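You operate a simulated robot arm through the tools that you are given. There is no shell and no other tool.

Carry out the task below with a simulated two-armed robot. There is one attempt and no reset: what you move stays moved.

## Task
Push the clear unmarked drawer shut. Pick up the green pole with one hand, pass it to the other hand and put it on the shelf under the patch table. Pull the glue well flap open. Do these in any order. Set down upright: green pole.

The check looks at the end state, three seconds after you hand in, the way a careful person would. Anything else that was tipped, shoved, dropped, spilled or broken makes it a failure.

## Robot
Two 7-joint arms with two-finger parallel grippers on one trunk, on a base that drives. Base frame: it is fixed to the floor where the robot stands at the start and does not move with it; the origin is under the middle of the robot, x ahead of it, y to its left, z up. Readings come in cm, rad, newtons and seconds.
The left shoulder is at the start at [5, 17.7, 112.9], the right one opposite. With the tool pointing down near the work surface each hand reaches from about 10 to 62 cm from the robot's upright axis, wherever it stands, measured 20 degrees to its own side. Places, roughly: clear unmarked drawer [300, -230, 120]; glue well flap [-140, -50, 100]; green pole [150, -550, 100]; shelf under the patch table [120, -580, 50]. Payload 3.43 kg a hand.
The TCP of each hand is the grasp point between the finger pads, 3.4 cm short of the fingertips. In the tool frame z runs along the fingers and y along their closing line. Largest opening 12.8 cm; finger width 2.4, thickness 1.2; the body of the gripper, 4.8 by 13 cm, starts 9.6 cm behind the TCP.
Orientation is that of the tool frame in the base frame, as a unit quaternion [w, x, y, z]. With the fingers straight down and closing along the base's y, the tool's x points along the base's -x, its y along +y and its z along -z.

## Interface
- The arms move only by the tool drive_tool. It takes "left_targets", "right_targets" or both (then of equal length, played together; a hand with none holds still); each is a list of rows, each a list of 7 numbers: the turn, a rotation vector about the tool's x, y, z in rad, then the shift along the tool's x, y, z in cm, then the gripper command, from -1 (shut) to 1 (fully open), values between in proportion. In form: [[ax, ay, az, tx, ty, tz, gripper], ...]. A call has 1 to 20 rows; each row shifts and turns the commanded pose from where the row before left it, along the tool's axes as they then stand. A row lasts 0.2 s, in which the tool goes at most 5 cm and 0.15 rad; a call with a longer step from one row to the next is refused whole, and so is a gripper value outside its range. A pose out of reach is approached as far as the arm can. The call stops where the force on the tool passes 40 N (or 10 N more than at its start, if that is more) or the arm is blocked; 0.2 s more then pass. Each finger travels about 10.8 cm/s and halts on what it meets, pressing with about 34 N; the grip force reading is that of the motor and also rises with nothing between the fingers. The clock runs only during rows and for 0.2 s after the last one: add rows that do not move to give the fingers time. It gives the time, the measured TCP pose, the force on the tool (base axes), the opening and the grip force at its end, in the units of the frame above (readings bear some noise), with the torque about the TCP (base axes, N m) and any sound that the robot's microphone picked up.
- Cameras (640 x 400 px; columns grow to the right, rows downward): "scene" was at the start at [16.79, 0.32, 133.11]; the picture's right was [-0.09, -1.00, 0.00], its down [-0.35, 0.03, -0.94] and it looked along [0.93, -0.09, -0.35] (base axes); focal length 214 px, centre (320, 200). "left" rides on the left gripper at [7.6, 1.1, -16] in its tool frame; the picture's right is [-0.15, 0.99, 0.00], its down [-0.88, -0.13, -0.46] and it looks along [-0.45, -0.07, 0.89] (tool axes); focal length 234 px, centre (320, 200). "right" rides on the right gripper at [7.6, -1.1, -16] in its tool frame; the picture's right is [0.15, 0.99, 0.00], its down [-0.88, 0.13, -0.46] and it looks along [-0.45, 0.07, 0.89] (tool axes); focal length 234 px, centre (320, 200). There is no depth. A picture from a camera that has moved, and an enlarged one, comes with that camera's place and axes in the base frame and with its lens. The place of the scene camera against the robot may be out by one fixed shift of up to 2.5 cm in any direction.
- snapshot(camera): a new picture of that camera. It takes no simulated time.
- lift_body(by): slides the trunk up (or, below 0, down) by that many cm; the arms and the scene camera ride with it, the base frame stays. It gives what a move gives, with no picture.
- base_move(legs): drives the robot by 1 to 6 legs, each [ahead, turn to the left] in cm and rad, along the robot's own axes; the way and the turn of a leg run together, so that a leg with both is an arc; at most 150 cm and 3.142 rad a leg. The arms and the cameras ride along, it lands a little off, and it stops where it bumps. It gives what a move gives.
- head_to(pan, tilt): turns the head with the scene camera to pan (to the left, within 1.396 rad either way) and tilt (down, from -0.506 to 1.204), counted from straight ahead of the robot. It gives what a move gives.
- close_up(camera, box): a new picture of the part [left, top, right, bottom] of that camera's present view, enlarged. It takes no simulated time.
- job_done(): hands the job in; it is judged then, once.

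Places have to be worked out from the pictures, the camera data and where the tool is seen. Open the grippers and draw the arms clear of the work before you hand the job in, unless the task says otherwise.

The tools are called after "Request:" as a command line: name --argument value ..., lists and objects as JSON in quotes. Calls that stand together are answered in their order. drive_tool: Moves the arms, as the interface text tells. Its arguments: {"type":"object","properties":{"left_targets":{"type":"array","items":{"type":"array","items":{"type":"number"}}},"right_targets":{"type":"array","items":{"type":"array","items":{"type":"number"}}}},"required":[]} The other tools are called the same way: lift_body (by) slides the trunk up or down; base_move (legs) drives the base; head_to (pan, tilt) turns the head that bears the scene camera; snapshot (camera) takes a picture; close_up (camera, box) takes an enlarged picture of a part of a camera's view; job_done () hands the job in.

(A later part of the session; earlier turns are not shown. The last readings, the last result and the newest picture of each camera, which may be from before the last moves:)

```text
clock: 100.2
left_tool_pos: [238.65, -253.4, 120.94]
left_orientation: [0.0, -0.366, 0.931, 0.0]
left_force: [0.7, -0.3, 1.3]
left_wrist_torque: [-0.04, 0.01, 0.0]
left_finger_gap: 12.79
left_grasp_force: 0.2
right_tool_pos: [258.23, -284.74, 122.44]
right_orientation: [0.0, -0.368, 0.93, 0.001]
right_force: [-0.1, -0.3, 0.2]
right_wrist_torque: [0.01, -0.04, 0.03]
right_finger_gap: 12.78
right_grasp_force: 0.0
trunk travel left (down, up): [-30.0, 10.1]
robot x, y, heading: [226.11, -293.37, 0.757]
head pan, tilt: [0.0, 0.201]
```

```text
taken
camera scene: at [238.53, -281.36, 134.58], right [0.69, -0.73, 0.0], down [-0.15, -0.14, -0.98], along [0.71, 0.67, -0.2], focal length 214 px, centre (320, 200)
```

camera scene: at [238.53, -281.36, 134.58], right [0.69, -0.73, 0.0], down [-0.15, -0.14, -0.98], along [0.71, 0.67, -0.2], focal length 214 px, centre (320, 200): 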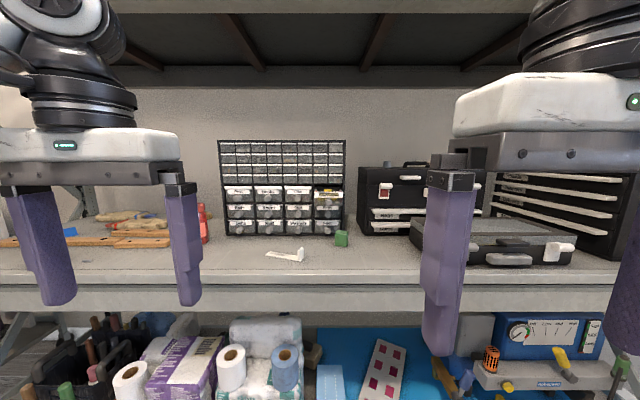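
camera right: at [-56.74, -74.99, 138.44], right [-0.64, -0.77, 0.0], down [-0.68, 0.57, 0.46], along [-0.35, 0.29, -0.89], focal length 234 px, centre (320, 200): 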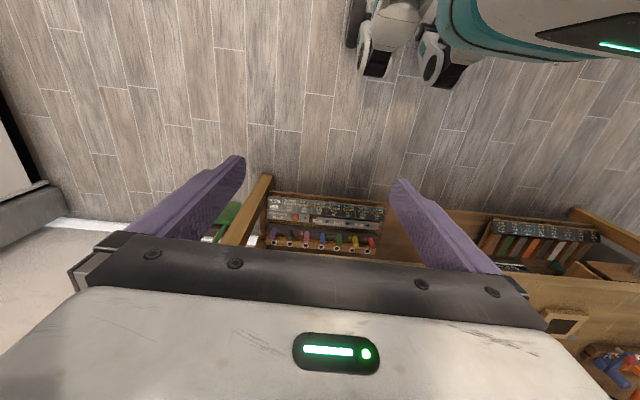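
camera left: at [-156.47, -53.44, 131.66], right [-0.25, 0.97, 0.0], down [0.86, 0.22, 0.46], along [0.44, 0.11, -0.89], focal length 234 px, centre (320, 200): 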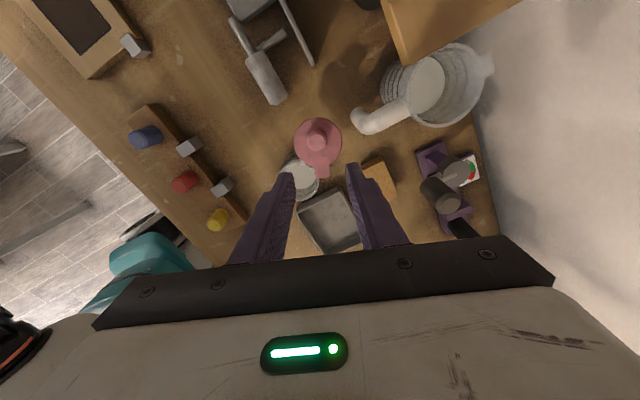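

I enlarge the small-parts cabinet to find which drawer is open and unmarked.

Request:
close_up --camera "scene" --box '[205, 130, 365, 250]'

Request:
close_up --camera "scene" --box '[350, 140, 620, 290]'

```text
3.33 times, centred on (285, 190) of scene
camera zoom: at [238.53, -281.36, 134.58], right [0.69, -0.73, 0.0], down [-0.15, -0.14, -0.98], along [0.71, 0.67, -0.2], focal length 715 px, centre (437, 233)
```

zoom: 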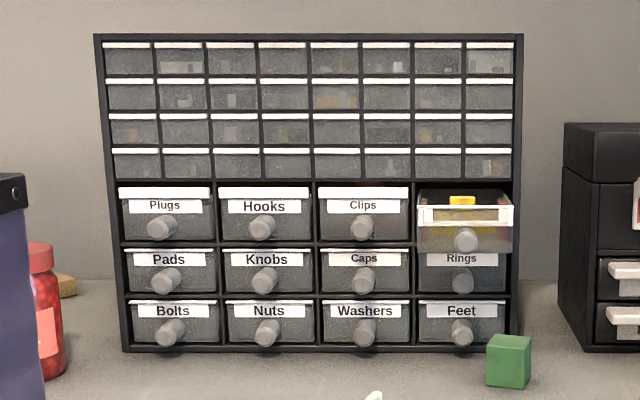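

```text
2.37 times, centred on (485, 215) of scene
camera zoom: at [238.53, -281.36, 134.58], right [0.69, -0.73, 0.0], down [-0.15, -0.14, -0.98], along [0.71, 0.67, -0.2], focal length 508 px, centre (-71, 164)
```

zoom: 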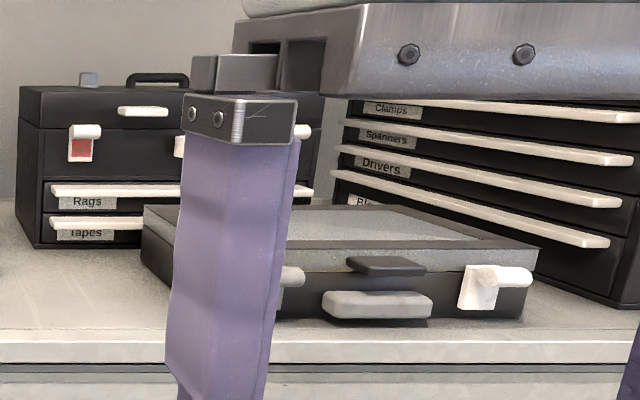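

The open drawer is the blank one right of "Clips", sticking out about 6 cm. I tuck the left hand back and pitch the right hand forward with closed fingers, so it can push horizontally.

Request:
drive_tool --right_targets '[[0, -0.15, 0, -2.5, 0, 0, 0.5], [0, -0.15, 0, -2.47, 0, 0.37, 0], [0, -0.15, 0, -2.39, 0, 0.74, -0.5], [0, -0.15, 0, -2.25, 0, 1.09, -1], [0, -0.15, 0, -2.06, 0, 1.41, -1], [0, -0.15, 0, -1.83, 0, 1.7, -1], [0, -0.15, 0, -1.55, 0, 1.96, -1], [0, -0.15, 0, -1.24, 0, 2.17, -1], [0, -0.15, 0, -0.91, 0, 2.33, -1], [0, -0.15, 0, -0.55, 0, 2.44, -1], [0, -0.07, 0, -0.18, 0, 1.5, -1], [0, 0, 0, 0, 0, 0, -1]]' --left_targets '[[0, 0, 0, 2, 0, -1, 1], [0, 0, 0, 2, 0, -1, 1], [0, 0, 0, 2, 1, -1, 1], [0, 0, 0, 2, 1, -1, 1], [0, 0, 0, 2, 1, 0, 1], [0, 0, 0, 1, 1, 0, 1], [0, 0, 0, 0, 0, 0, 1], [0, 0, 0, 0, 0, 0, 1], [0, 0, 0, 0, 0, 0, 1], [0, 0, 0, 0, 0, 0, 1], [0, 0, 0, 0, 0, 0, 1], [0, 0, 0, 0, 0, 0, 1]]'

Request:
snapshot --camera "right"

Request:
snapshot --camera "scene"

```text
clock: 102.8
left_tool_pos: [227.89, -258.16, 124.84]
left_orientation: [0.001, -0.367, 0.93, 0.0]
left_force: [-0.3, -0.3, 0.4]
left_wrist_torque: [-0.02, 0.03, -0.03]
left_finger_gap: 12.78
left_grasp_force: 0.0
right_tool_pos: [277.61, -266.69, 122.49]
right_orientation: [0.657, -0.26, 0.657, 0.261]
right_force: [-0.3, -0.3, -0.1]
right_wrist_torque: [0.0, 0.0, 0.01]
right_finger_gap: 0.0
right_grasp_force: 32.3
trunk travel left (down, up): [-30.0, 10.1]
robot x, y, heading: [226.24, -293.55, 0.758]
head pan, tilt: [0.0, 0.201]
```

```text
taken
camera right: at [266.77, -278.28, 114.94], right [-0.68, 0.72, -0.15], down [-0.42, -0.22, 0.88], along [0.6, 0.66, 0.45], focal length 234 px, centre (320, 200)
```

right: 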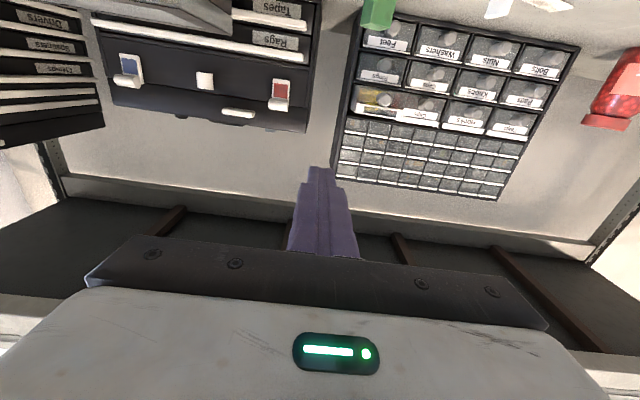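

```text
taken
camera scene: at [238.52, -281.36, 134.58], right [0.69, -0.73, 0.0], down [-0.14, -0.14, -0.98], along [0.71, 0.67, -0.2], focal length 214 px, centre (320, 200)
```

scene: 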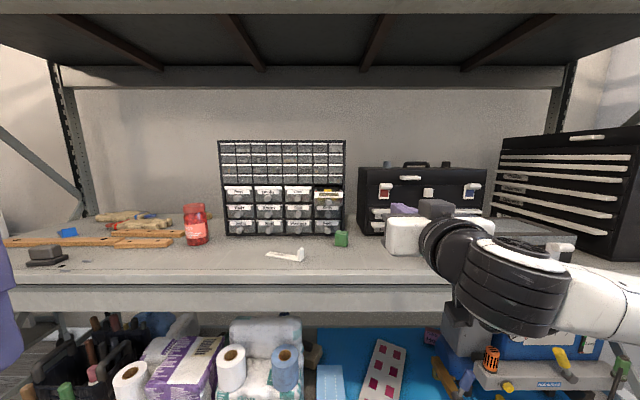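

The right hand now points forward. I enlarge its view of the cabinet to triangulate the drawer.

Request:
close_up --camera "right" --box '[330, 0, 590, 160]'

```text
2.46 times, centred on (460, 80) of right
camera zoom: at [266.77, -278.28, 114.94], right [-0.68, 0.72, -0.15], down [-0.42, -0.22, 0.88], along [0.6, 0.66, 0.45], focal length 576 px, centre (-25, 495)
```

zoom: 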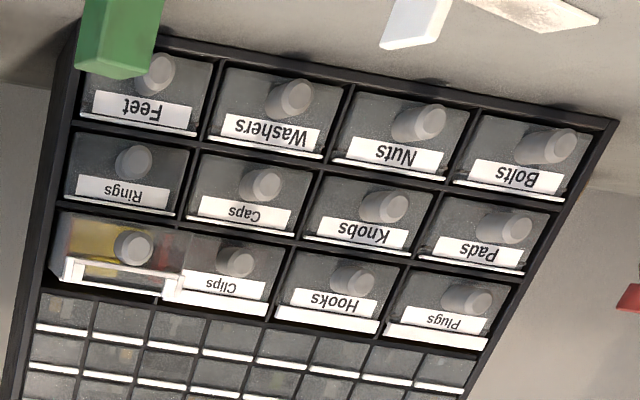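

The knob triangulates to about (295.7, -231.8, 117), i.e. ~93 cm ahead and 3 cm right of my axis. I align the right hand laterally and in height with it and take a second view.

Request:
drive_tool --right_targets '[[0, 0, 0, 1.3, 3.2, 0, -1], [0, 0, 0, 1.3, 3.2, 0, -1], [0, 0, 0, 1.3, 3.2, 0, -1], [0, 0, 0, 1.3, 3.2, 0, -1], [0, 0, 0, 0, 0, 0, -1]]'

Request:
close_up --camera "right" --box '[200, 0, 460, 160]'

```text
clock: 104.0
left_tool_pos: [227.88, -258.14, 124.83]
left_orientation: [0.0, -0.367, 0.93, 0.0]
left_force: [0.1, 0.2, 1.0]
left_wrist_torque: [0.0, -0.03, -0.01]
left_finger_gap: 12.79
left_grasp_force: 0.0
right_tool_pos: [268.78, -257.16, 117.24]
right_orientation: [0.657, -0.259, 0.658, 0.259]
right_force: [0.1, -0.4, 0.2]
right_wrist_torque: [-0.01, 0.03, 0.01]
right_finger_gap: 0.01
right_grasp_force: 33.2
trunk travel left (down, up): [-30.0, 10.1]
robot x, y, heading: [226.3, -293.71, 0.754]
head pan, tilt: [0.0, 0.201]
```

```text
2.46 times, centred on (330, 80) of right
camera zoom: at [258.05, -268.85, 109.74], right [-0.68, 0.72, -0.15], down [-0.42, -0.22, 0.88], along [0.61, 0.66, 0.45], focal length 576 px, centre (295, 495)
```

zoom: 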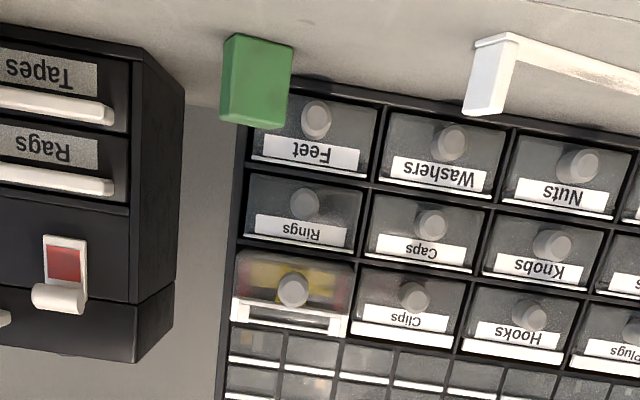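

Two wrist views agree: knob end at (294.5, -233.6, 116.3), straight ahead of the right hand within 0.5 cm and ~31 cm beyond the fingertips. I correct the height and drive 24 cm forward.

Request:
drive_tool --right_targets '[[0, 0, 0, 0.9, -0.3, 0, -1], [0, 0, 0, 0, 0, 0, -1]]'

Request:
base_move --legs '[[24, 0]]'

Request:
snapshot --camera "right"

Request:
snapshot --camera "scene"

```text
clock: 104.6
left_tool_pos: [227.94, -258.11, 124.8]
left_orientation: [0.0, -0.367, 0.93, 0.0]
left_force: [-0.4, 0.5, -0.2]
left_wrist_torque: [0.0, -0.05, 0.01]
left_finger_gap: 12.79
left_grasp_force: 0.1
right_tool_pos: [269.03, -257.37, 116.48]
right_orientation: [0.657, -0.26, 0.658, 0.26]
right_force: [0.0, -0.7, 0.5]
right_wrist_torque: [0.01, -0.02, 0.01]
right_finger_gap: 0.0
right_grasp_force: 33.2
trunk travel left (down, up): [-30.0, 10.1]
robot x, y, heading: [226.07, -293.81, 0.754]
head pan, tilt: [0.0, 0.201]
```

```text
clock: 106.3
left_tool_pos: [245.4, -241.73, 124.83]
left_orientation: [0.001, -0.366, 0.931, 0.0]
left_force: [0.6, -0.2, -0.6]
left_wrist_torque: [-0.03, 0.02, -0.01]
left_finger_gap: 12.79
left_grasp_force: 0.0
right_tool_pos: [286.65, -241.18, 116.48]
right_orientation: [0.658, -0.259, 0.658, 0.258]
right_force: [0.5, 1.0, -0.1]
right_wrist_torque: [0.01, -0.02, 0.03]
right_finger_gap: 0.04
right_grasp_force: 33.4
trunk travel left (down, up): [-30.0, 10.1]
robot x, y, heading: [243.66, -277.47, 0.749]
head pan, tilt: [0.0, 0.201]
```

```text
taken
camera right: at [275.75, -252.83, 108.83], right [-0.67, 0.72, -0.15], down [-0.42, -0.21, 0.88], along [0.61, 0.66, 0.45], focal length 234 px, centre (320, 200)
```

right: 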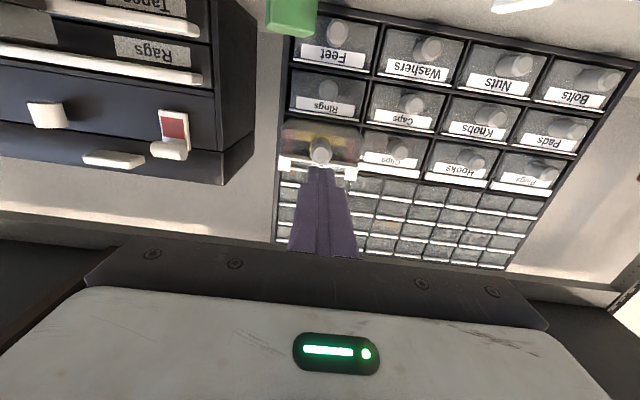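

```text
taken
camera scene: at [255.98, -265.01, 134.57], right [0.68, -0.73, 0.0], down [-0.15, -0.14, -0.98], along [0.71, 0.67, -0.2], focal length 214 px, centre (320, 200)
```

scene: 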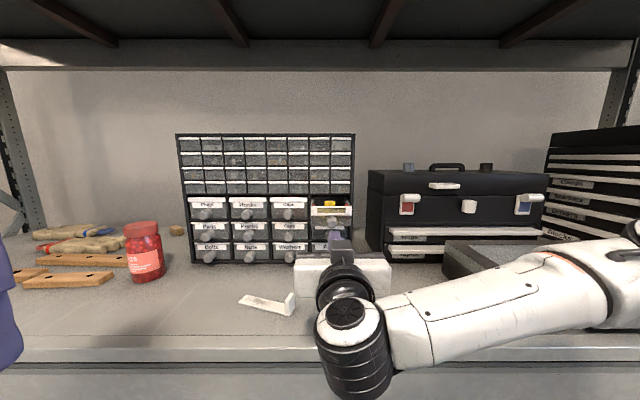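

The fingertips are 7.5 cm from the knob and aligned within 0.3 cm. I push forward in small steps.

Request:
drive_tool --right_targets '[[0, 0, 0, 0, 0, 2, -1], [0, 0, 0, 0, 0, 2, -1], [0, 0, 0, 0, 0, 2, -1], [0, 0, 0, 0, 0, 1, -1], [0, 0, 0, 0, 0, 1, -1], [0, 0, 0, 0, 0, 1, -1], [0, 0, 0, 0, 0, 0, -1]]'

Request:
snapshot --camera "right"

Request:
close_up --camera "scene" --box '[260, 170, 400, 290]'

```text
clock: 107.9
left_tool_pos: [245.35, -241.73, 124.83]
left_orientation: [-0.001, -0.366, 0.931, -0.001]
left_force: [0.4, 0.3, -0.7]
left_wrist_torque: [0.01, 0.03, 0.02]
left_finger_gap: 12.81
left_grasp_force: 0.1
right_tool_pos: [293.19, -235.14, 116.35]
right_orientation: [0.658, -0.258, 0.659, 0.258]
right_force: [-1.1, -0.5, -0.1]
right_wrist_torque: [-0.02, -0.01, 0.02]
right_finger_gap: 0.02
right_grasp_force: 33.4
trunk travel left (down, up): [-30.0, 10.1]
robot x, y, heading: [243.38, -277.55, 0.753]
head pan, tilt: [0.0, 0.201]
```

```text
taken
camera right: at [282.34, -246.74, 108.84], right [-0.67, 0.72, -0.15], down [-0.42, -0.21, 0.88], along [0.61, 0.66, 0.45], focal length 234 px, centre (320, 200)
```

right: 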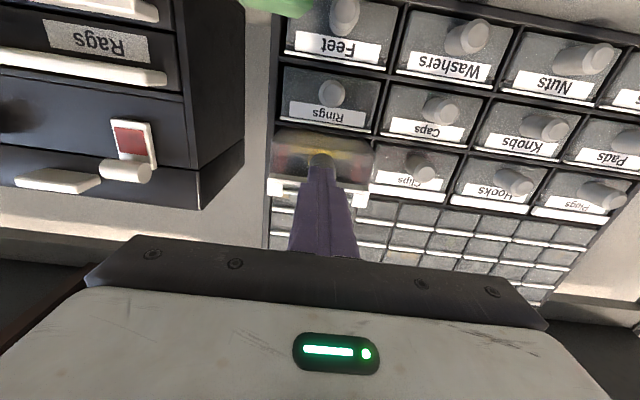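

```text
3.33 times, centred on (330, 230) of scene
camera zoom: at [255.94, -265.06, 134.58], right [0.68, -0.73, 0.0], down [-0.15, -0.14, -0.98], along [0.71, 0.67, -0.2], focal length 715 px, centre (287, 100)
```

zoom: 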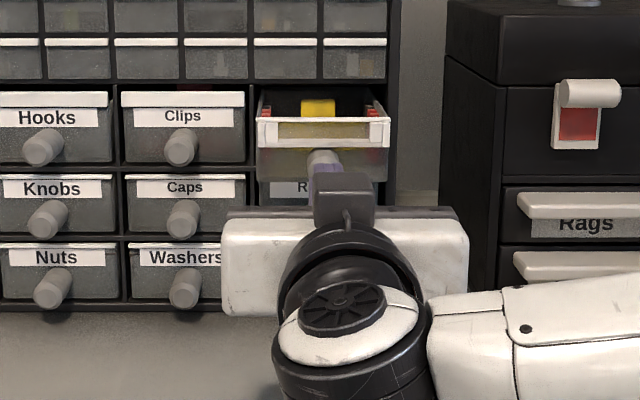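

Contact is just being made on the knob. I keep pushing in 0.8 cm steps, letting the force limit stop me when the drawer is home.

Request:
drive_tool --right_targets '[[0, 0, 0, 0, 0, 0.8, -1], [0, 0, 0, 0, 0, 0.8, -1], [0, 0, 0, 0, 0, 0.8, -1], [0, 0, 0, 0, 0, 0.8, -1], [0, 0, 0, 0, 0, 0.8, -1], [0, 0, 0, 0, 0, 0, -1]]'

Request:
close_up --camera "scene" --box '[260, 170, 400, 290]'

Request:
snapshot --camera "right"

```text
clock: 109.3
left_tool_pos: [245.38, -241.71, 124.83]
left_orientation: [0.0, -0.366, 0.931, 0.0]
left_force: [-0.4, 0.0, -0.7]
left_wrist_torque: [-0.01, 0.0, 0.01]
left_finger_gap: 12.81
left_grasp_force: 0.0
right_tool_pos: [296.29, -232.43, 116.5]
right_orientation: [0.658, -0.259, 0.658, 0.258]
right_force: [0.0, -0.2, 0.7]
right_wrist_torque: [0.0, 0.0, 0.01]
right_finger_gap: 0.02
right_grasp_force: 33.0
trunk travel left (down, up): [-30.0, 10.1]
robot x, y, heading: [243.32, -277.35, 0.751]
head pan, tilt: [0.0, 0.201]
```

```text
3.33 times, centred on (330, 230) of scene
camera zoom: at [255.94, -265.06, 134.58], right [0.68, -0.73, 0.0], down [-0.15, -0.14, -0.98], along [0.71, 0.67, -0.2], focal length 715 px, centre (287, 100)
```

zoom: 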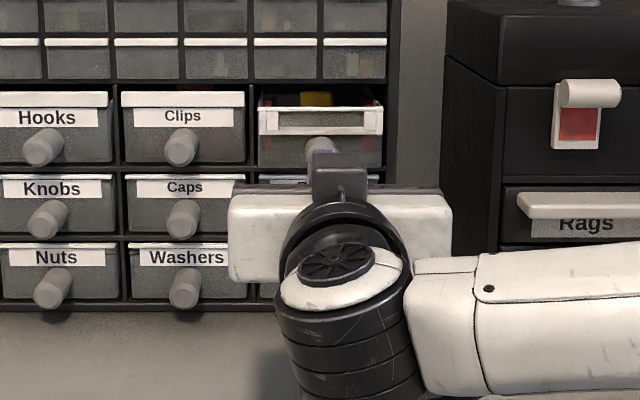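

```text
taken
camera right: at [285.28, -244.03, 108.83], right [-0.67, 0.72, -0.15], down [-0.42, -0.21, 0.88], along [0.61, 0.66, 0.45], focal length 234 px, centre (320, 200)
```

right: 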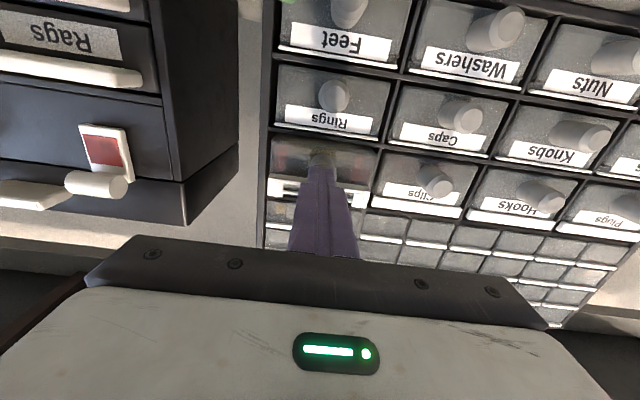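

The drawer slides with almost no resistance and is still a bit out. I keep pushing.

Request:
drive_tool --right_targets '[[0, 0, 0, 0, 0, 0.7, -1], [0, 0, 0, 0, 0, 0.7, -1], [0, 0, 0, 0, 0, 0.7, -1], [0, 0, 0, 0, 0, 0.5, -1], [0, 0, 0, 0, 0, 0.5, -1], [0, 0, 0, 0, 0, 0, -1]]'

Request:
close_up --camera "scene" --box '[260, 170, 400, 290]'

```text
clock: 110.4
left_tool_pos: [245.24, -242.12, 124.85]
left_orientation: [0.001, -0.365, 0.931, 0.002]
left_force: [1.4, -0.3, 0.0]
left_wrist_torque: [0.01, 0.02, -0.01]
left_finger_gap: 12.81
left_grasp_force: 0.0
right_tool_pos: [297.51, -231.02, 116.47]
right_orientation: [0.657, -0.259, 0.659, 0.258]
right_force: [-11.6, -20.3, 0.6]
right_wrist_torque: [0.1, -0.11, -0.17]
right_finger_gap: 0.0
right_grasp_force: 33.4
trunk travel left (down, up): [-30.0, 10.1]
robot x, y, heading: [243.76, -277.61, 0.751]
head pan, tilt: [0.0, 0.201]
stopped in row 5 (right hand): the force on the tool passed its limit at 45 N (the readings are from after the stop); the commanded pose is now the measured one
```

```text
3.33 times, centred on (330, 230) of scene
camera zoom: at [255.7, -265.51, 134.65], right [0.68, -0.73, 0.0], down [-0.14, -0.13, -0.98], along [0.72, 0.67, -0.2], focal length 715 px, centre (287, 100)
```

zoom: 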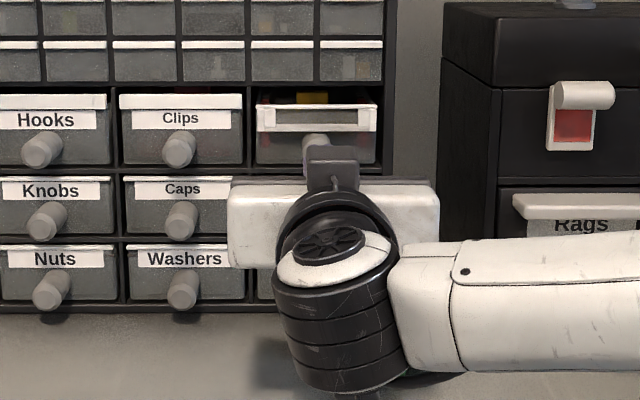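

The push stopped at 45 N, presumably the drawer's end stop. I back the hand off and inspect whether the drawer is flush.

Request:
drive_tool --right_targets '[[0, 0, 0, 0, 0, -1, -1], [0, 0, 0, 0, 0, -3, -1], [0, 0, 0, 0, 0, -4, -1], [0, 0, 0, 0, 0, -4, -1], [0, 0, 0, 0, 0, 0, -1]]'

Request:
close_up --camera "right" --box '[240, 40, 440, 180]'

Request:
close_up --camera "scene" --box '[260, 170, 380, 270]'

```text
clock: 111.6
left_tool_pos: [245.47, -241.72, 124.81]
left_orientation: [0.0, -0.365, 0.931, 0.0]
left_force: [0.5, 0.0, -0.3]
left_wrist_torque: [0.01, 0.0, 0.01]
left_finger_gap: 12.78
left_grasp_force: 0.0
right_tool_pos: [288.91, -238.97, 116.13]
right_orientation: [0.655, -0.26, 0.661, 0.257]
right_force: [0.0, -0.5, -0.3]
right_wrist_torque: [-0.01, 0.03, -0.02]
right_finger_gap: 0.02
right_grasp_force: 32.9
trunk travel left (down, up): [-30.0, 10.1]
robot x, y, heading: [243.5, -277.44, 0.753]
head pan, tilt: [0.0, 0.201]
```

```text
2.86 times, centred on (340, 110) of right
camera zoom: at [278.08, -250.65, 108.72], right [-0.68, 0.72, -0.15], down [-0.42, -0.21, 0.88], along [0.61, 0.66, 0.44], focal length 669 px, centre (263, 457)
```

zoom: 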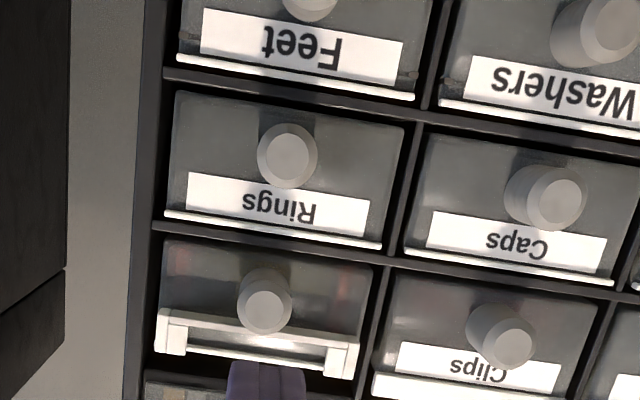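

```text
4.00 times, centred on (320, 220) of scene
camera zoom: at [255.93, -265.11, 134.58], right [0.68, -0.73, 0.0], down [-0.15, -0.14, -0.98], along [0.72, 0.67, -0.2], focal length 858 px, centre (320, 120)
```

zoom: 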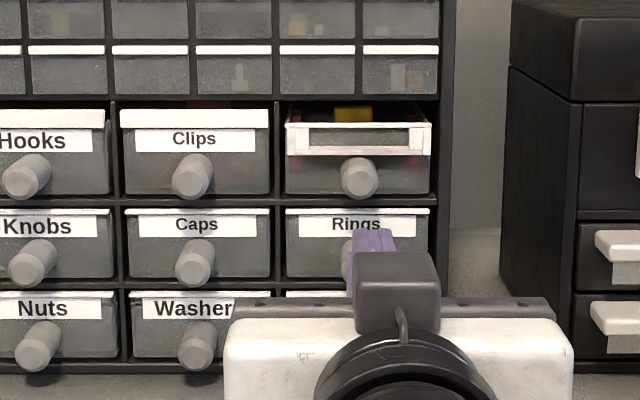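

The drawer front is now flush with its neighbours and the cabinet has not moved. I retract and drive back from the rack, then look toward the tables.

Request:
drive_tool --right_targets '[[0, 0, 0, 0, 0, -4, -1], [0, 0, 0, 0, 0, -4, -1], [0, 0, 0, 0, 0, -4, -1], [0, 0, 0, 0, 0, 0, -1]]'

Request:
base_move --legs '[[-50, 0]]'

Request:
close_up --camera "scene" --box '[205, 130, 365, 250]'

```text
clock: 112.6
left_tool_pos: [245.41, -241.76, 124.75]
left_orientation: [0.0, -0.364, 0.931, 0.0]
left_force: [0.2, -0.7, 0.0]
left_wrist_torque: [-0.01, 0.02, 0.02]
left_finger_gap: 12.82
left_grasp_force: 0.0
right_tool_pos: [280.23, -247.29, 116.36]
right_orientation: [0.655, -0.26, 0.661, 0.257]
right_force: [-0.4, -0.9, 0.8]
right_wrist_torque: [0.01, 0.02, -0.03]
right_finger_gap: 0.0
right_grasp_force: 33.5
trunk travel left (down, up): [-30.0, 10.1]
robot x, y, heading: [243.76, -277.32, 0.754]
head pan, tilt: [0.0, 0.201]
```

```text
clock: 115.5
left_tool_pos: [208.82, -275.9, 124.85]
left_orientation: [0.0, -0.367, 0.93, 0.0]
left_force: [-0.8, -0.6, 0.0]
left_wrist_torque: [0.01, -0.01, 0.01]
left_finger_gap: 12.81
left_grasp_force: 0.0
right_tool_pos: [243.8, -281.16, 116.33]
right_orientation: [0.656, -0.261, 0.659, 0.26]
right_force: [0.4, -0.2, -0.8]
right_wrist_torque: [0.02, 0.02, 0.04]
right_finger_gap: 0.01
right_grasp_force: 32.8
trunk travel left (down, up): [-30.0, 10.1]
robot x, y, heading: [207.02, -311.65, 0.756]
head pan, tilt: [0.0, 0.201]
```

```text
3.33 times, centred on (285, 190) of scene
camera zoom: at [219.51, -299.22, 134.59], right [0.69, -0.73, 0.0], down [-0.14, -0.14, -0.98], along [0.71, 0.67, -0.2], focal length 715 px, centre (437, 233)
```

zoom: 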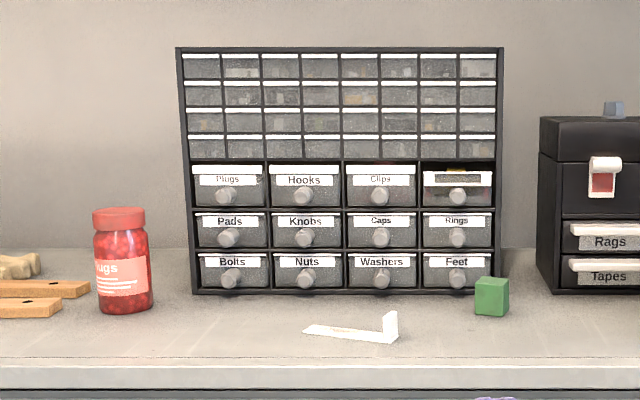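

The drawer is flush with its neighbours. I bring the right hand back to the downward pose and turn to face the tables where the pole should be.

Request:
drive_tool --right_targets '[[0, 0.15, 0, -0.5, -1.1, -1.8, -0.5], [0, 0.15, 0, -0.22, -1.1, -1.85, 0], [0, 0.15, 0, 0.05, -1.1, -1.87, 0.5], [0, 0.15, 0, 0.33, -1.1, -1.84, 1], [0, 0.15, 0, 0.61, -1.1, -1.77, 1], [0, 0.15, 0, 0.86, -1.1, -1.66, 1], [0, 0.15, 0, 1.1, -1.1, -1.51, 1], [0, 0.15, 0, 1.31, -1.1, -1.32, 1], [0, 0.15, 0, 1.5, -1.1, -1.12, 1], [0, 0.15, 0, 1.65, -1.1, -0.88, 1], [0, 0.07, 0, 0, -1.1, 0, 1], [0, 0, 0, 0, 0, 0, 1]]'

Request:
base_move --legs '[[0, -2.6]]'

Request:
head_to --pan 0.0 --tilt 0.25

Request:
snapshot --camera "scene"

```text
clock: 118.1
left_tool_pos: [208.77, -275.81, 124.88]
left_orientation: [0.0, -0.367, 0.93, -0.001]
left_force: [0.3, -1.0, 0.1]
left_wrist_torque: [0.0, 0.02, -0.01]
left_finger_gap: 12.79
left_grasp_force: 0.0
right_tool_pos: [238.98, -302.32, 121.63]
right_orientation: [-0.004, -0.369, 0.929, -0.002]
right_force: [-0.7, -0.4, -0.5]
right_wrist_torque: [0.0, -0.03, 0.02]
right_finger_gap: 12.79
right_grasp_force: 0.2
trunk travel left (down, up): [-30.0, 10.1]
robot x, y, heading: [207.32, -311.59, 0.759]
head pan, tilt: [0.0, 0.201]
```

```text
clock: 124.6
left_tool_pos: [224.23, -342.9, 124.84]
left_orientation: [0.0, 0.797, 0.604, 0.0]
left_force: [0.2, -0.1, 0.5]
left_wrist_torque: [0.02, -0.01, 0.02]
left_finger_gap: 12.82
left_grasp_force: 0.1
right_tool_pos: [184.75, -336.16, 121.61]
right_orientation: [-0.002, 0.796, 0.605, 0.002]
right_force: [-0.1, -0.4, -0.9]
right_wrist_torque: [-0.01, 0.02, 0.03]
right_finger_gap: 12.84
right_grasp_force: 0.0
trunk travel left (down, up): [-30.0, 10.1]
robot x, y, heading: [207.04, -311.97, -1.843]
head pan, tilt: [0.0, 0.201]
```

```text
clock: 125.2
left_tool_pos: [224.23, -343.09, 124.85]
left_orientation: [0.0, 0.796, 0.605, 0.001]
left_force: [-0.6, 0.4, 0.6]
left_wrist_torque: [0.01, 0.01, 0.0]
left_finger_gap: 12.8
left_grasp_force: 0.1
right_tool_pos: [184.76, -336.13, 121.61]
right_orientation: [-0.003, 0.796, 0.605, 0.002]
right_force: [0.5, -1.1, 0.9]
right_wrist_torque: [-0.01, 0.03, 0.03]
right_finger_gap: 12.83
right_grasp_force: 0.0
trunk travel left (down, up): [-30.0, 10.1]
robot x, y, heading: [207.27, -311.47, -1.839]
head pan, tilt: [0.0, 0.25]
```

```text
taken
camera scene: at [203.34, -326.15, 134.13], right [-0.96, 0.27, 0.0], down [0.07, 0.24, -0.97], along [-0.26, -0.93, -0.25], focal length 214 px, centre (320, 200)
```

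scene: 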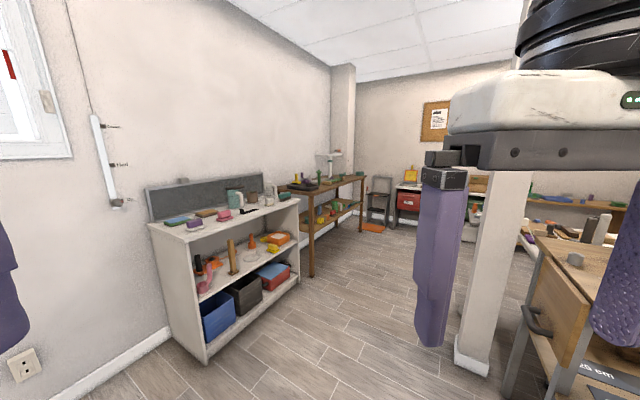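

The patch table should be the brown table with a lower shelf around pixel (320,200). I zoom in on it.

Request:
close_up --camera "scene" --box '[260, 130, 400, 290]'

```text
2.50 times, centred on (330, 210) of scene
camera zoom: at [203.34, -326.15, 134.13], right [-0.96, 0.27, 0.0], down [0.07, 0.24, -0.97], along [-0.26, -0.93, -0.25], focal length 536 px, centre (295, 175)
```

zoom: 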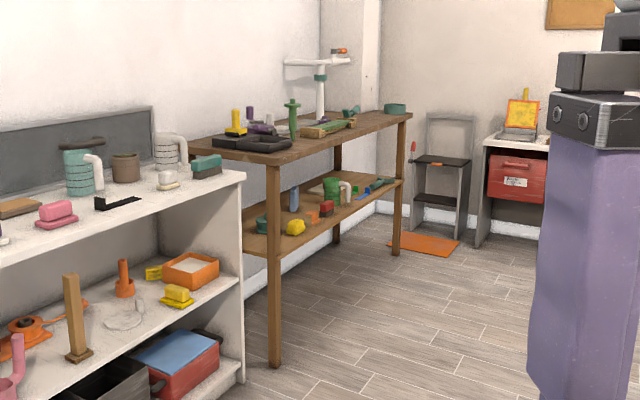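

The patch table's front edge runs along the room axis with legs near (159,-520) and (56,-612); the green post stands on its top near (145,-557). I drive round between the pillar and the white shelf in stages.

Request:
base_move --legs '[[0, 0.108], [97, 0], [0, -0.68]]'

Request:
head_to --pan 0.5 --tilt 0.4

Request:
snapshot --camera "scene"

Request:
head_to --pan -0.5 --tilt 0.4

Request:
snapshot --camera "scene"

```text
clock: 132.7
left_tool_pos: [188.79, -443.21, 124.74]
left_orientation: [0.0, 0.935, 0.355, 0.0]
left_force: [0.2, -1.1, 0.0]
left_wrist_torque: [-0.02, -0.02, 0.01]
left_finger_gap: 12.81
left_grasp_force: 0.0
right_tool_pos: [159.52, -416.23, 121.68]
right_orientation: [-0.002, 0.934, 0.356, 0.003]
right_force: [-0.8, 0.0, 0.8]
right_wrist_torque: [0.0, 0.0, -0.01]
right_finger_gap: 12.78
right_grasp_force: 0.0
trunk travel left (down, up): [-30.0, 10.1]
robot x, y, heading: [191.25, -407.87, -2.407]
head pan, tilt: [0.0, 0.25]
```

```text
clock: 133.6
left_tool_pos: [188.78, -443.35, 124.85]
left_orientation: [-0.001, 0.934, 0.356, 0.0]
left_force: [0.1, -0.6, -0.8]
left_wrist_torque: [-0.01, 0.01, 0.02]
left_finger_gap: 12.77
left_grasp_force: 0.0
right_tool_pos: [159.47, -416.12, 121.44]
right_orientation: [-0.002, 0.934, 0.358, 0.003]
right_force: [0.0, -0.1, -0.4]
right_wrist_torque: [0.0, -0.01, 0.0]
right_finger_gap: 12.76
right_grasp_force: 0.0
trunk travel left (down, up): [-30.0, 10.1]
robot x, y, heading: [191.45, -407.77, -2.407]
head pan, tilt: [0.499, 0.4]
```

```text
taken
camera scene: at [183.7, -419.84, 132.73], right [-0.94, 0.34, 0.0], down [0.13, 0.37, -0.92], along [-0.31, -0.87, -0.39], focal length 214 px, centre (320, 200)
```

scene: 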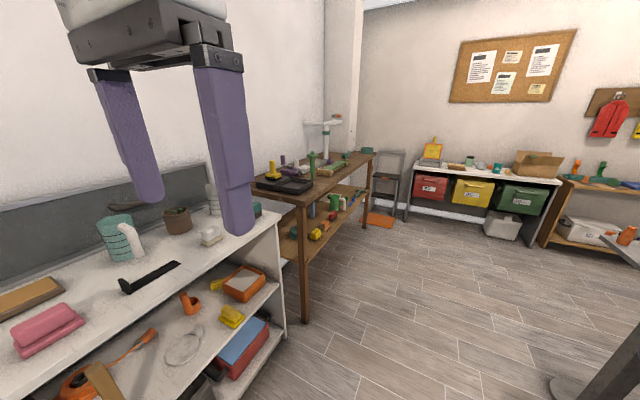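

```text
clock: 134.9
left_tool_pos: [188.82, -443.27, 124.88]
left_orientation: [0.0, 0.935, 0.356, 0.001]
left_force: [0.2, 0.0, -0.6]
left_wrist_torque: [0.0, 0.01, 0.0]
left_finger_gap: 12.82
left_grasp_force: 0.0
right_tool_pos: [159.55, -416.08, 121.51]
right_orientation: [-0.002, 0.934, 0.356, 0.003]
right_force: [-0.4, 0.1, -0.4]
right_wrist_torque: [0.01, 0.02, -0.03]
right_finger_gap: 12.81
right_grasp_force: 0.0
trunk travel left (down, up): [-30.0, 10.1]
robot x, y, heading: [191.44, -407.4, -2.407]
head pan, tilt: [-0.499, 0.4]
```

```text
taken
camera scene: at [177.79, -413.25, 132.73], right [-0.23, 0.97, 0.0], down [0.38, 0.09, -0.92], along [-0.9, -0.21, -0.39], focal length 214 px, centre (320, 200)
```

scene: 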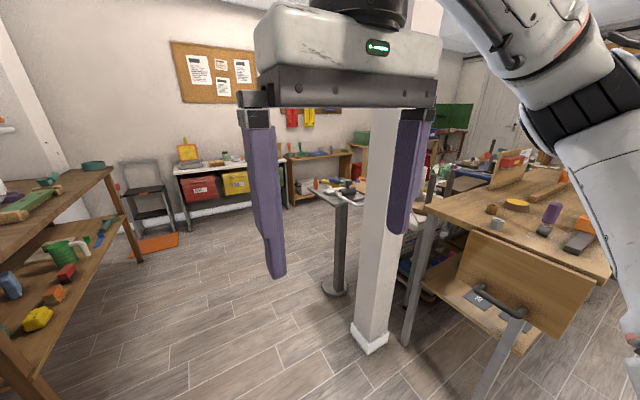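

The passage is clear: pillar and pedestal stay ~65 cm to my right and the shelf ~60 cm to my left. I drive 130 cm on and turn left to face the patch table.

Request:
head_to --pan 0.0 --tilt 0.5

Request:
base_move --legs '[[130, 0], [0, 1.566]]'

Request:
snapshot --camera "scene"

```text
clock: 135.8
left_tool_pos: [188.99, -443.32, 124.87]
left_orientation: [-0.001, 0.935, 0.355, 0.001]
left_force: [0.6, 0.9, 0.8]
left_wrist_torque: [0.03, 0.0, -0.03]
left_finger_gap: 12.81
left_grasp_force: 0.0
right_tool_pos: [159.35, -416.14, 121.5]
right_orientation: [-0.002, 0.934, 0.357, 0.002]
right_force: [0.7, 0.2, -0.3]
right_wrist_torque: [0.0, 0.01, 0.01]
right_finger_gap: 12.8
right_grasp_force: 0.0
trunk travel left (down, up): [-30.0, 10.1]
robot x, y, heading: [191.32, -407.49, -2.411]
head pan, tilt: [0.0, 0.499]
```

```text
clock: 146.1
left_tool_pos: [130.73, -497.43, 124.81]
left_orientation: [0.001, 0.41, 0.912, 0.0]
left_force: [0.5, 0.3, 0.5]
left_wrist_torque: [0.0, 0.0, 0.01]
left_finger_gap: 12.81
left_grasp_force: 0.1
right_tool_pos: [103.61, -526.97, 121.5]
right_orientation: [-0.004, 0.408, 0.913, 0.001]
right_force: [-0.8, 0.1, 0.2]
right_wrist_torque: [0.01, 0.02, 0.01]
right_finger_gap: 12.8
right_grasp_force: 0.1
trunk travel left (down, up): [-30.0, 10.1]
robot x, y, heading: [95.14, -494.66, -0.842]
head pan, tilt: [0.0, 0.499]
```

```text
taken
camera scene: at [106.45, -505.67, 131.81], right [-0.74, -0.67, 0.0], down [-0.32, 0.36, -0.88], along [0.59, -0.65, -0.48], focal length 214 px, centre (320, 200)
```

scene: 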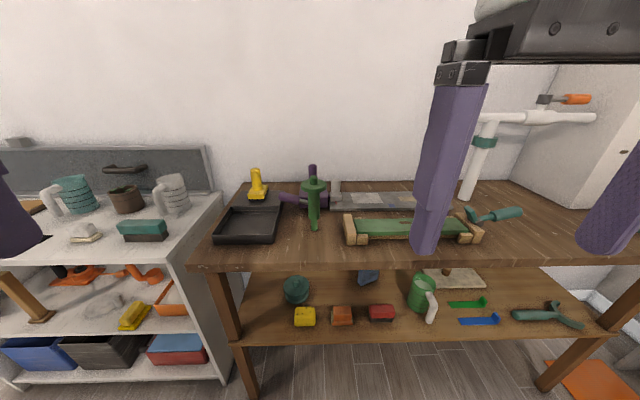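

Facing the patch table, I see the green pole near (313,205) on the top and a lower shelf with several items. I zoom in on both.

Request:
close_up --camera "scene" --box '[230, 140, 390, 260]'

Request:
close_up --camera "scene" --box '[220, 250, 440, 380]'

Request:
close_up --camera "scene" --box '[400, 250, 640, 380]'

```text
3.33 times, centred on (310, 200) of scene
camera zoom: at [106.45, -505.67, 131.81], right [-0.74, -0.67, 0.0], down [-0.32, 0.36, -0.88], along [0.59, -0.65, -0.48], focal length 715 px, centre (353, 200)
```

zoom: 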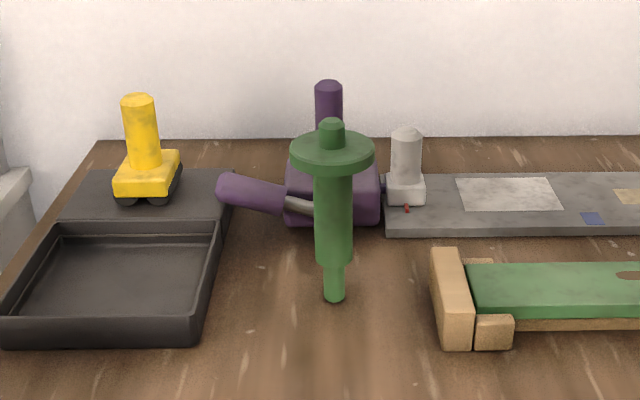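

```text
2.91 times, centred on (330, 315) of scene
camera zoom: at [106.45, -505.67, 131.81], right [-0.74, -0.67, 0.0], down [-0.32, 0.36, -0.88], along [0.59, -0.65, -0.48], focal length 624 px, centre (291, -134)
```

zoom: 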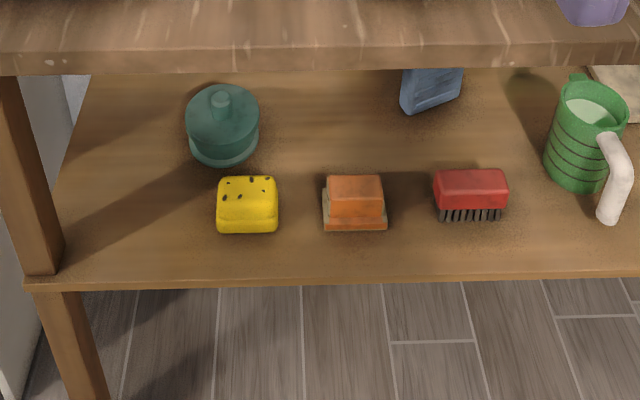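

```text
2.67 times, centred on (520, 315) of scene
camera zoom: at [106.45, -505.67, 131.81], right [-0.74, -0.67, 0.0], down [-0.32, 0.36, -0.88], along [0.59, -0.65, -0.48], focal length 572 px, centre (-213, -107)
```

zoom: 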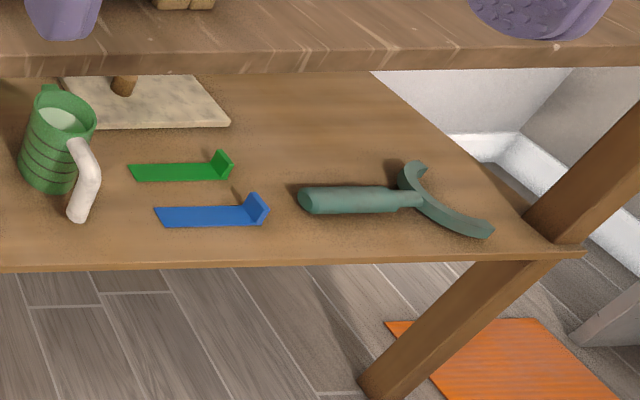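

The green pole is a ~20 cm upright post (thin 2 cm foot, ~12 cm grip, a disc and stub on top) about 76 cm ahead, 4 cm left; the left end of the lower shelf is free. I drive 13 cm closer and pitch the right hand horizontal, well short of the table objects.

Request:
base_move --legs '[[13, 0]]'

Request:
drive_tool --right_targets '[[0, -0.15, 0, -1.5, -0.5, 0, 0.2], [0, -0.15, 0, -1.5, -0.5, 0.2, 0.2], [0, -0.15, 0, -1.4, -0.5, 0.4, 0.2], [0, -0.15, 0, -1.3, -0.5, 0.6, 0.2], [0, -0.15, 0, -1.2, -0.5, 0.8, 0.2], [0, -0.15, 0, -1.0, -0.5, 1.0, 0.2], [0, -0.15, 0, -0.6, 0, 1.0, 0.2], [0, -0.15, 0, -0.4, 0, 1.0, 0.2], [0, -0.15, 0, 0, 0, 1.0, 0.2], [0, -0.15, 0, 0, 0, 0.5, 0.2], [0, -0.07, 0, 0, 0, 0, 0.2], [0, 0, 0, 0, 0, 0, 0.2]]'

Request:
snapshot --camera "right"

Request:
snapshot --camera "scene"

```text
clock: 147.4
left_tool_pos: [139.33, -507.21, 124.74]
left_orientation: [-0.001, 0.409, 0.913, 0.0]
left_force: [0.1, 0.1, -0.3]
left_wrist_torque: [0.04, 0.01, 0.04]
left_finger_gap: 12.78
left_grasp_force: 0.0
right_tool_pos: [112.27, -536.62, 121.5]
right_orientation: [-0.003, 0.408, 0.913, 0.0]
right_force: [0.4, -0.5, -0.3]
right_wrist_torque: [0.05, 0.03, -0.02]
right_finger_gap: 12.81
right_grasp_force: 0.0
trunk travel left (down, up): [-30.0, 10.1]
robot x, y, heading: [103.74, -504.43, -0.839]
head pan, tilt: [0.0, 0.499]
```

```text
clock: 150.0
left_tool_pos: [139.43, -507.13, 124.85]
left_orientation: [0.0, 0.409, 0.913, 0.0]
left_force: [1.0, -0.3, -0.1]
left_wrist_torque: [0.05, 0.04, -0.02]
left_finger_gap: 12.8
left_grasp_force: 0.1
right_tool_pos: [122.78, -549.74, 124.5]
right_orientation: [0.643, 0.29, 0.647, -0.289]
right_force: [0.8, 0.0, -0.5]
right_wrist_torque: [0.01, 0.0, -0.01]
right_finger_gap: 7.68
right_grasp_force: 0.0
right hand out of reach, approached as far as the arm can: row 9, 10, 11
trunk travel left (down, up): [-30.0, 10.1]
robot x, y, heading: [103.83, -504.41, -0.839]
head pan, tilt: [0.0, 0.499]
```

```text
taken
camera right: at [111.29, -538.42, 117.07], right [0.74, 0.66, -0.15], down [-0.2, 0.42, 0.88], along [0.65, -0.62, 0.44], focal length 234 px, centre (320, 200)
```

right: 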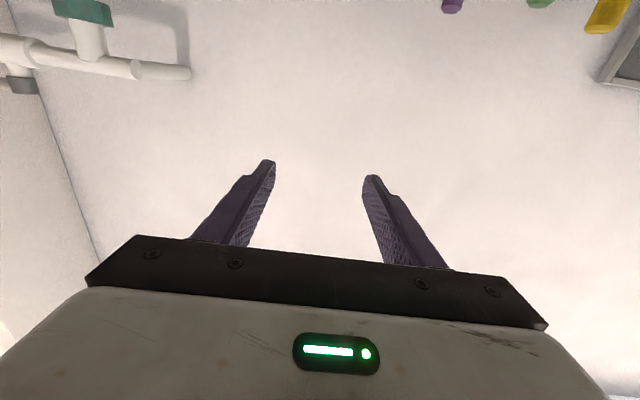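

```text
taken
camera scene: at [115.04, -515.26, 131.81], right [-0.74, -0.67, 0.0], down [-0.32, 0.36, -0.88], along [0.59, -0.65, -0.48], focal length 214 px, centre (320, 200)
```

scene: 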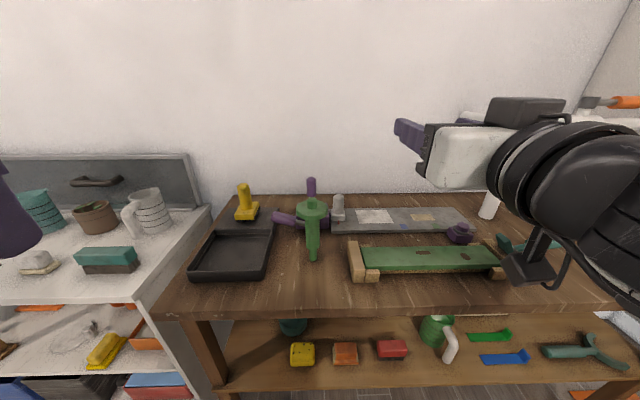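

The right hand is horizontal (the wrist camera hangs below it). I re-measure the pole from this nearer viewpoint.

Request:
close_up --camera "scene" --box '[260, 180, 360, 280]'

```text
4.00 times, centred on (310, 230) of scene
camera zoom: at [115.04, -515.26, 131.81], right [-0.74, -0.67, 0.0], down [-0.32, 0.36, -0.88], along [0.59, -0.65, -0.48], focal length 858 px, centre (360, 80)
```

zoom: 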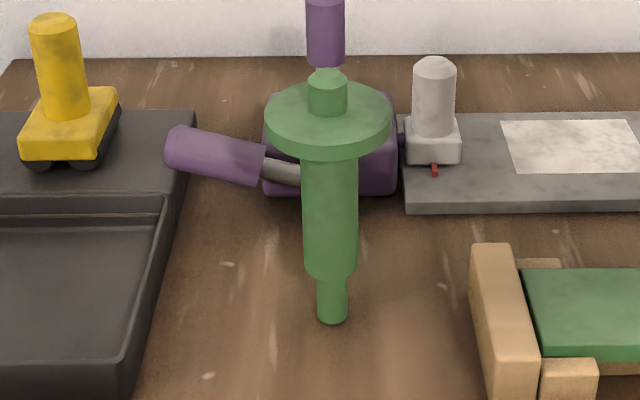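

I need a more accurate height, so I lower the right hand to about z=108 in front of the table edge and use its camera.

Request:
drive_tool --right_targets '[[0, 0, 0, 4, 0, 0, 0.2], [0, 0, 0, 4, 0, 0, 0.2], [0, 0, 0, 4, 0, 0, 0.2], [0, 0, 0, 4, 0, 0, 0.2], [0, 0, 0, 0, 0, 0, 0.2]]'

Request:
snapshot --camera "right"

Request:
close_up --camera "right" --box '[400, 0, 640, 150]'

```text
clock: 151.2
left_tool_pos: [139.39, -507.13, 124.82]
left_orientation: [0.0, 0.41, 0.912, 0.0]
left_force: [-0.5, -0.6, -0.2]
left_wrist_torque: [0.02, -0.02, 0.04]
left_finger_gap: 12.81
left_grasp_force: 0.1
right_tool_pos: [125.69, -550.8, 109.58]
right_orientation: [0.643, 0.289, 0.648, -0.287]
right_force: [0.6, 0.1, 0.4]
right_wrist_torque: [-0.01, 0.0, 0.01]
right_finger_gap: 7.66
right_grasp_force: 0.1
right hand out of reach, approached as far as the arm can: row 1, 2, 3
trunk travel left (down, up): [-30.0, 10.1]
robot x, y, heading: [103.67, -504.45, -0.837]
head pan, tilt: [0.0, 0.499]
```

```text
taken
camera right: at [114.33, -539.55, 102.09], right [0.74, 0.66, -0.15], down [-0.2, 0.42, 0.88], along [0.65, -0.62, 0.45], focal length 234 px, centre (320, 200)
```

right: 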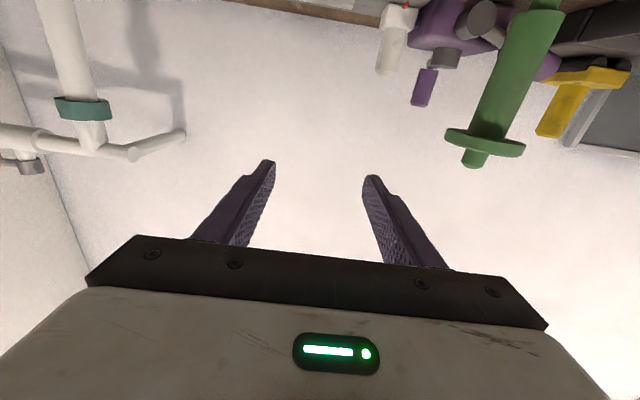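

```text
2.67 times, centred on (520, 75) of right
camera zoom: at [114.33, -539.55, 102.09], right [0.74, 0.66, -0.15], down [-0.2, 0.42, 0.88], along [0.65, -0.62, 0.45], focal length 624 px, centre (-213, 533)
```

zoom: 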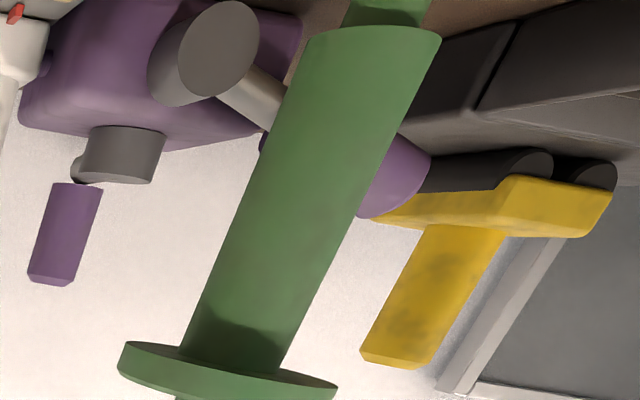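

Triangulation gives the pole's disc at (145.6,-546.1,105.4), its foot at z≈90, so the grip section spans z≈93.6–104.5. I shift the right hand in line and yaw it 40° left at a standoff.

Request:
drive_tool --right_targets '[[0, 0, 0, 2.7, 3, 0, 0.2], [0, 0, 0, 2.7, 3, 0, 0.2], [0, 0, 0, 2.7, 3, 0, 0.2], [-0.14, 0, 0, 0, 0, 0, 0.2], [-0.14, 0, 0, 0, 0, 0, 0.2], [-0.14, 0, 0, 0, 0, 0, 0.2], [-0.14, 0, 0, 0, 0, 0, 0.2], [-0.14, 0, 0, 0, 0, 0, 0.2], [0, 0, 0, 0, 0, 0, 0.2]]'

Request:
snapshot --camera "right"

Request:
snapshot --camera "scene"

```text
clock: 153.4
left_tool_pos: [139.38, -507.11, 124.87]
left_orientation: [0.0, 0.409, 0.912, -0.001]
left_force: [0.4, 0.2, 1.0]
left_wrist_torque: [-0.01, 0.0, -0.03]
left_finger_gap: 12.78
left_grasp_force: 0.1
right_tool_pos: [133.86, -539.54, 106.57]
right_orientation: [0.701, 0.195, 0.67, -0.148]
right_force: [-0.2, 0.6, 1.3]
right_wrist_torque: [-0.01, 0.02, -0.01]
right_finger_gap: 7.67
right_grasp_force: 0.0
right hand out of reach, approached as far as the arm can: row 5, 6, 7, 8
trunk travel left (down, up): [-30.0, 10.1]
robot x, y, heading: [103.91, -504.48, -0.836]
head pan, tilt: [0.0, 0.499]
stopped in row 9 (right hand): the arm was blocked; the commanded pose is now the measured one
```

```text
taken
camera right: at [119.78, -532.6, 98.6], right [0.47, 0.88, -0.07], down [-0.39, 0.28, 0.88], along [0.79, -0.39, 0.48], focal length 234 px, centre (320, 200)
```

right: 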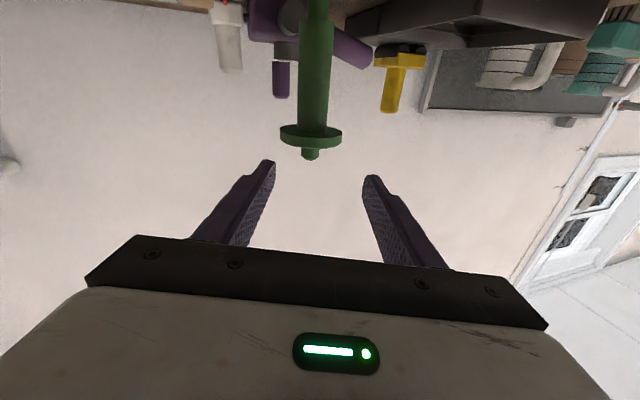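

```text
taken
camera scene: at [115.04, -515.26, 131.81], right [-0.74, -0.67, 0.0], down [-0.32, 0.36, -0.88], along [0.59, -0.65, -0.48], focal length 214 px, centre (320, 200)
```

scene: 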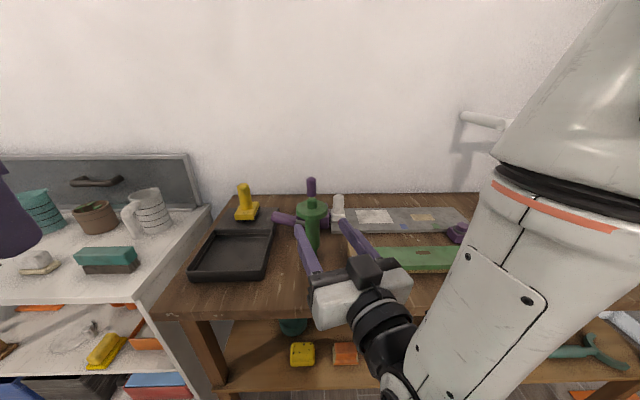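

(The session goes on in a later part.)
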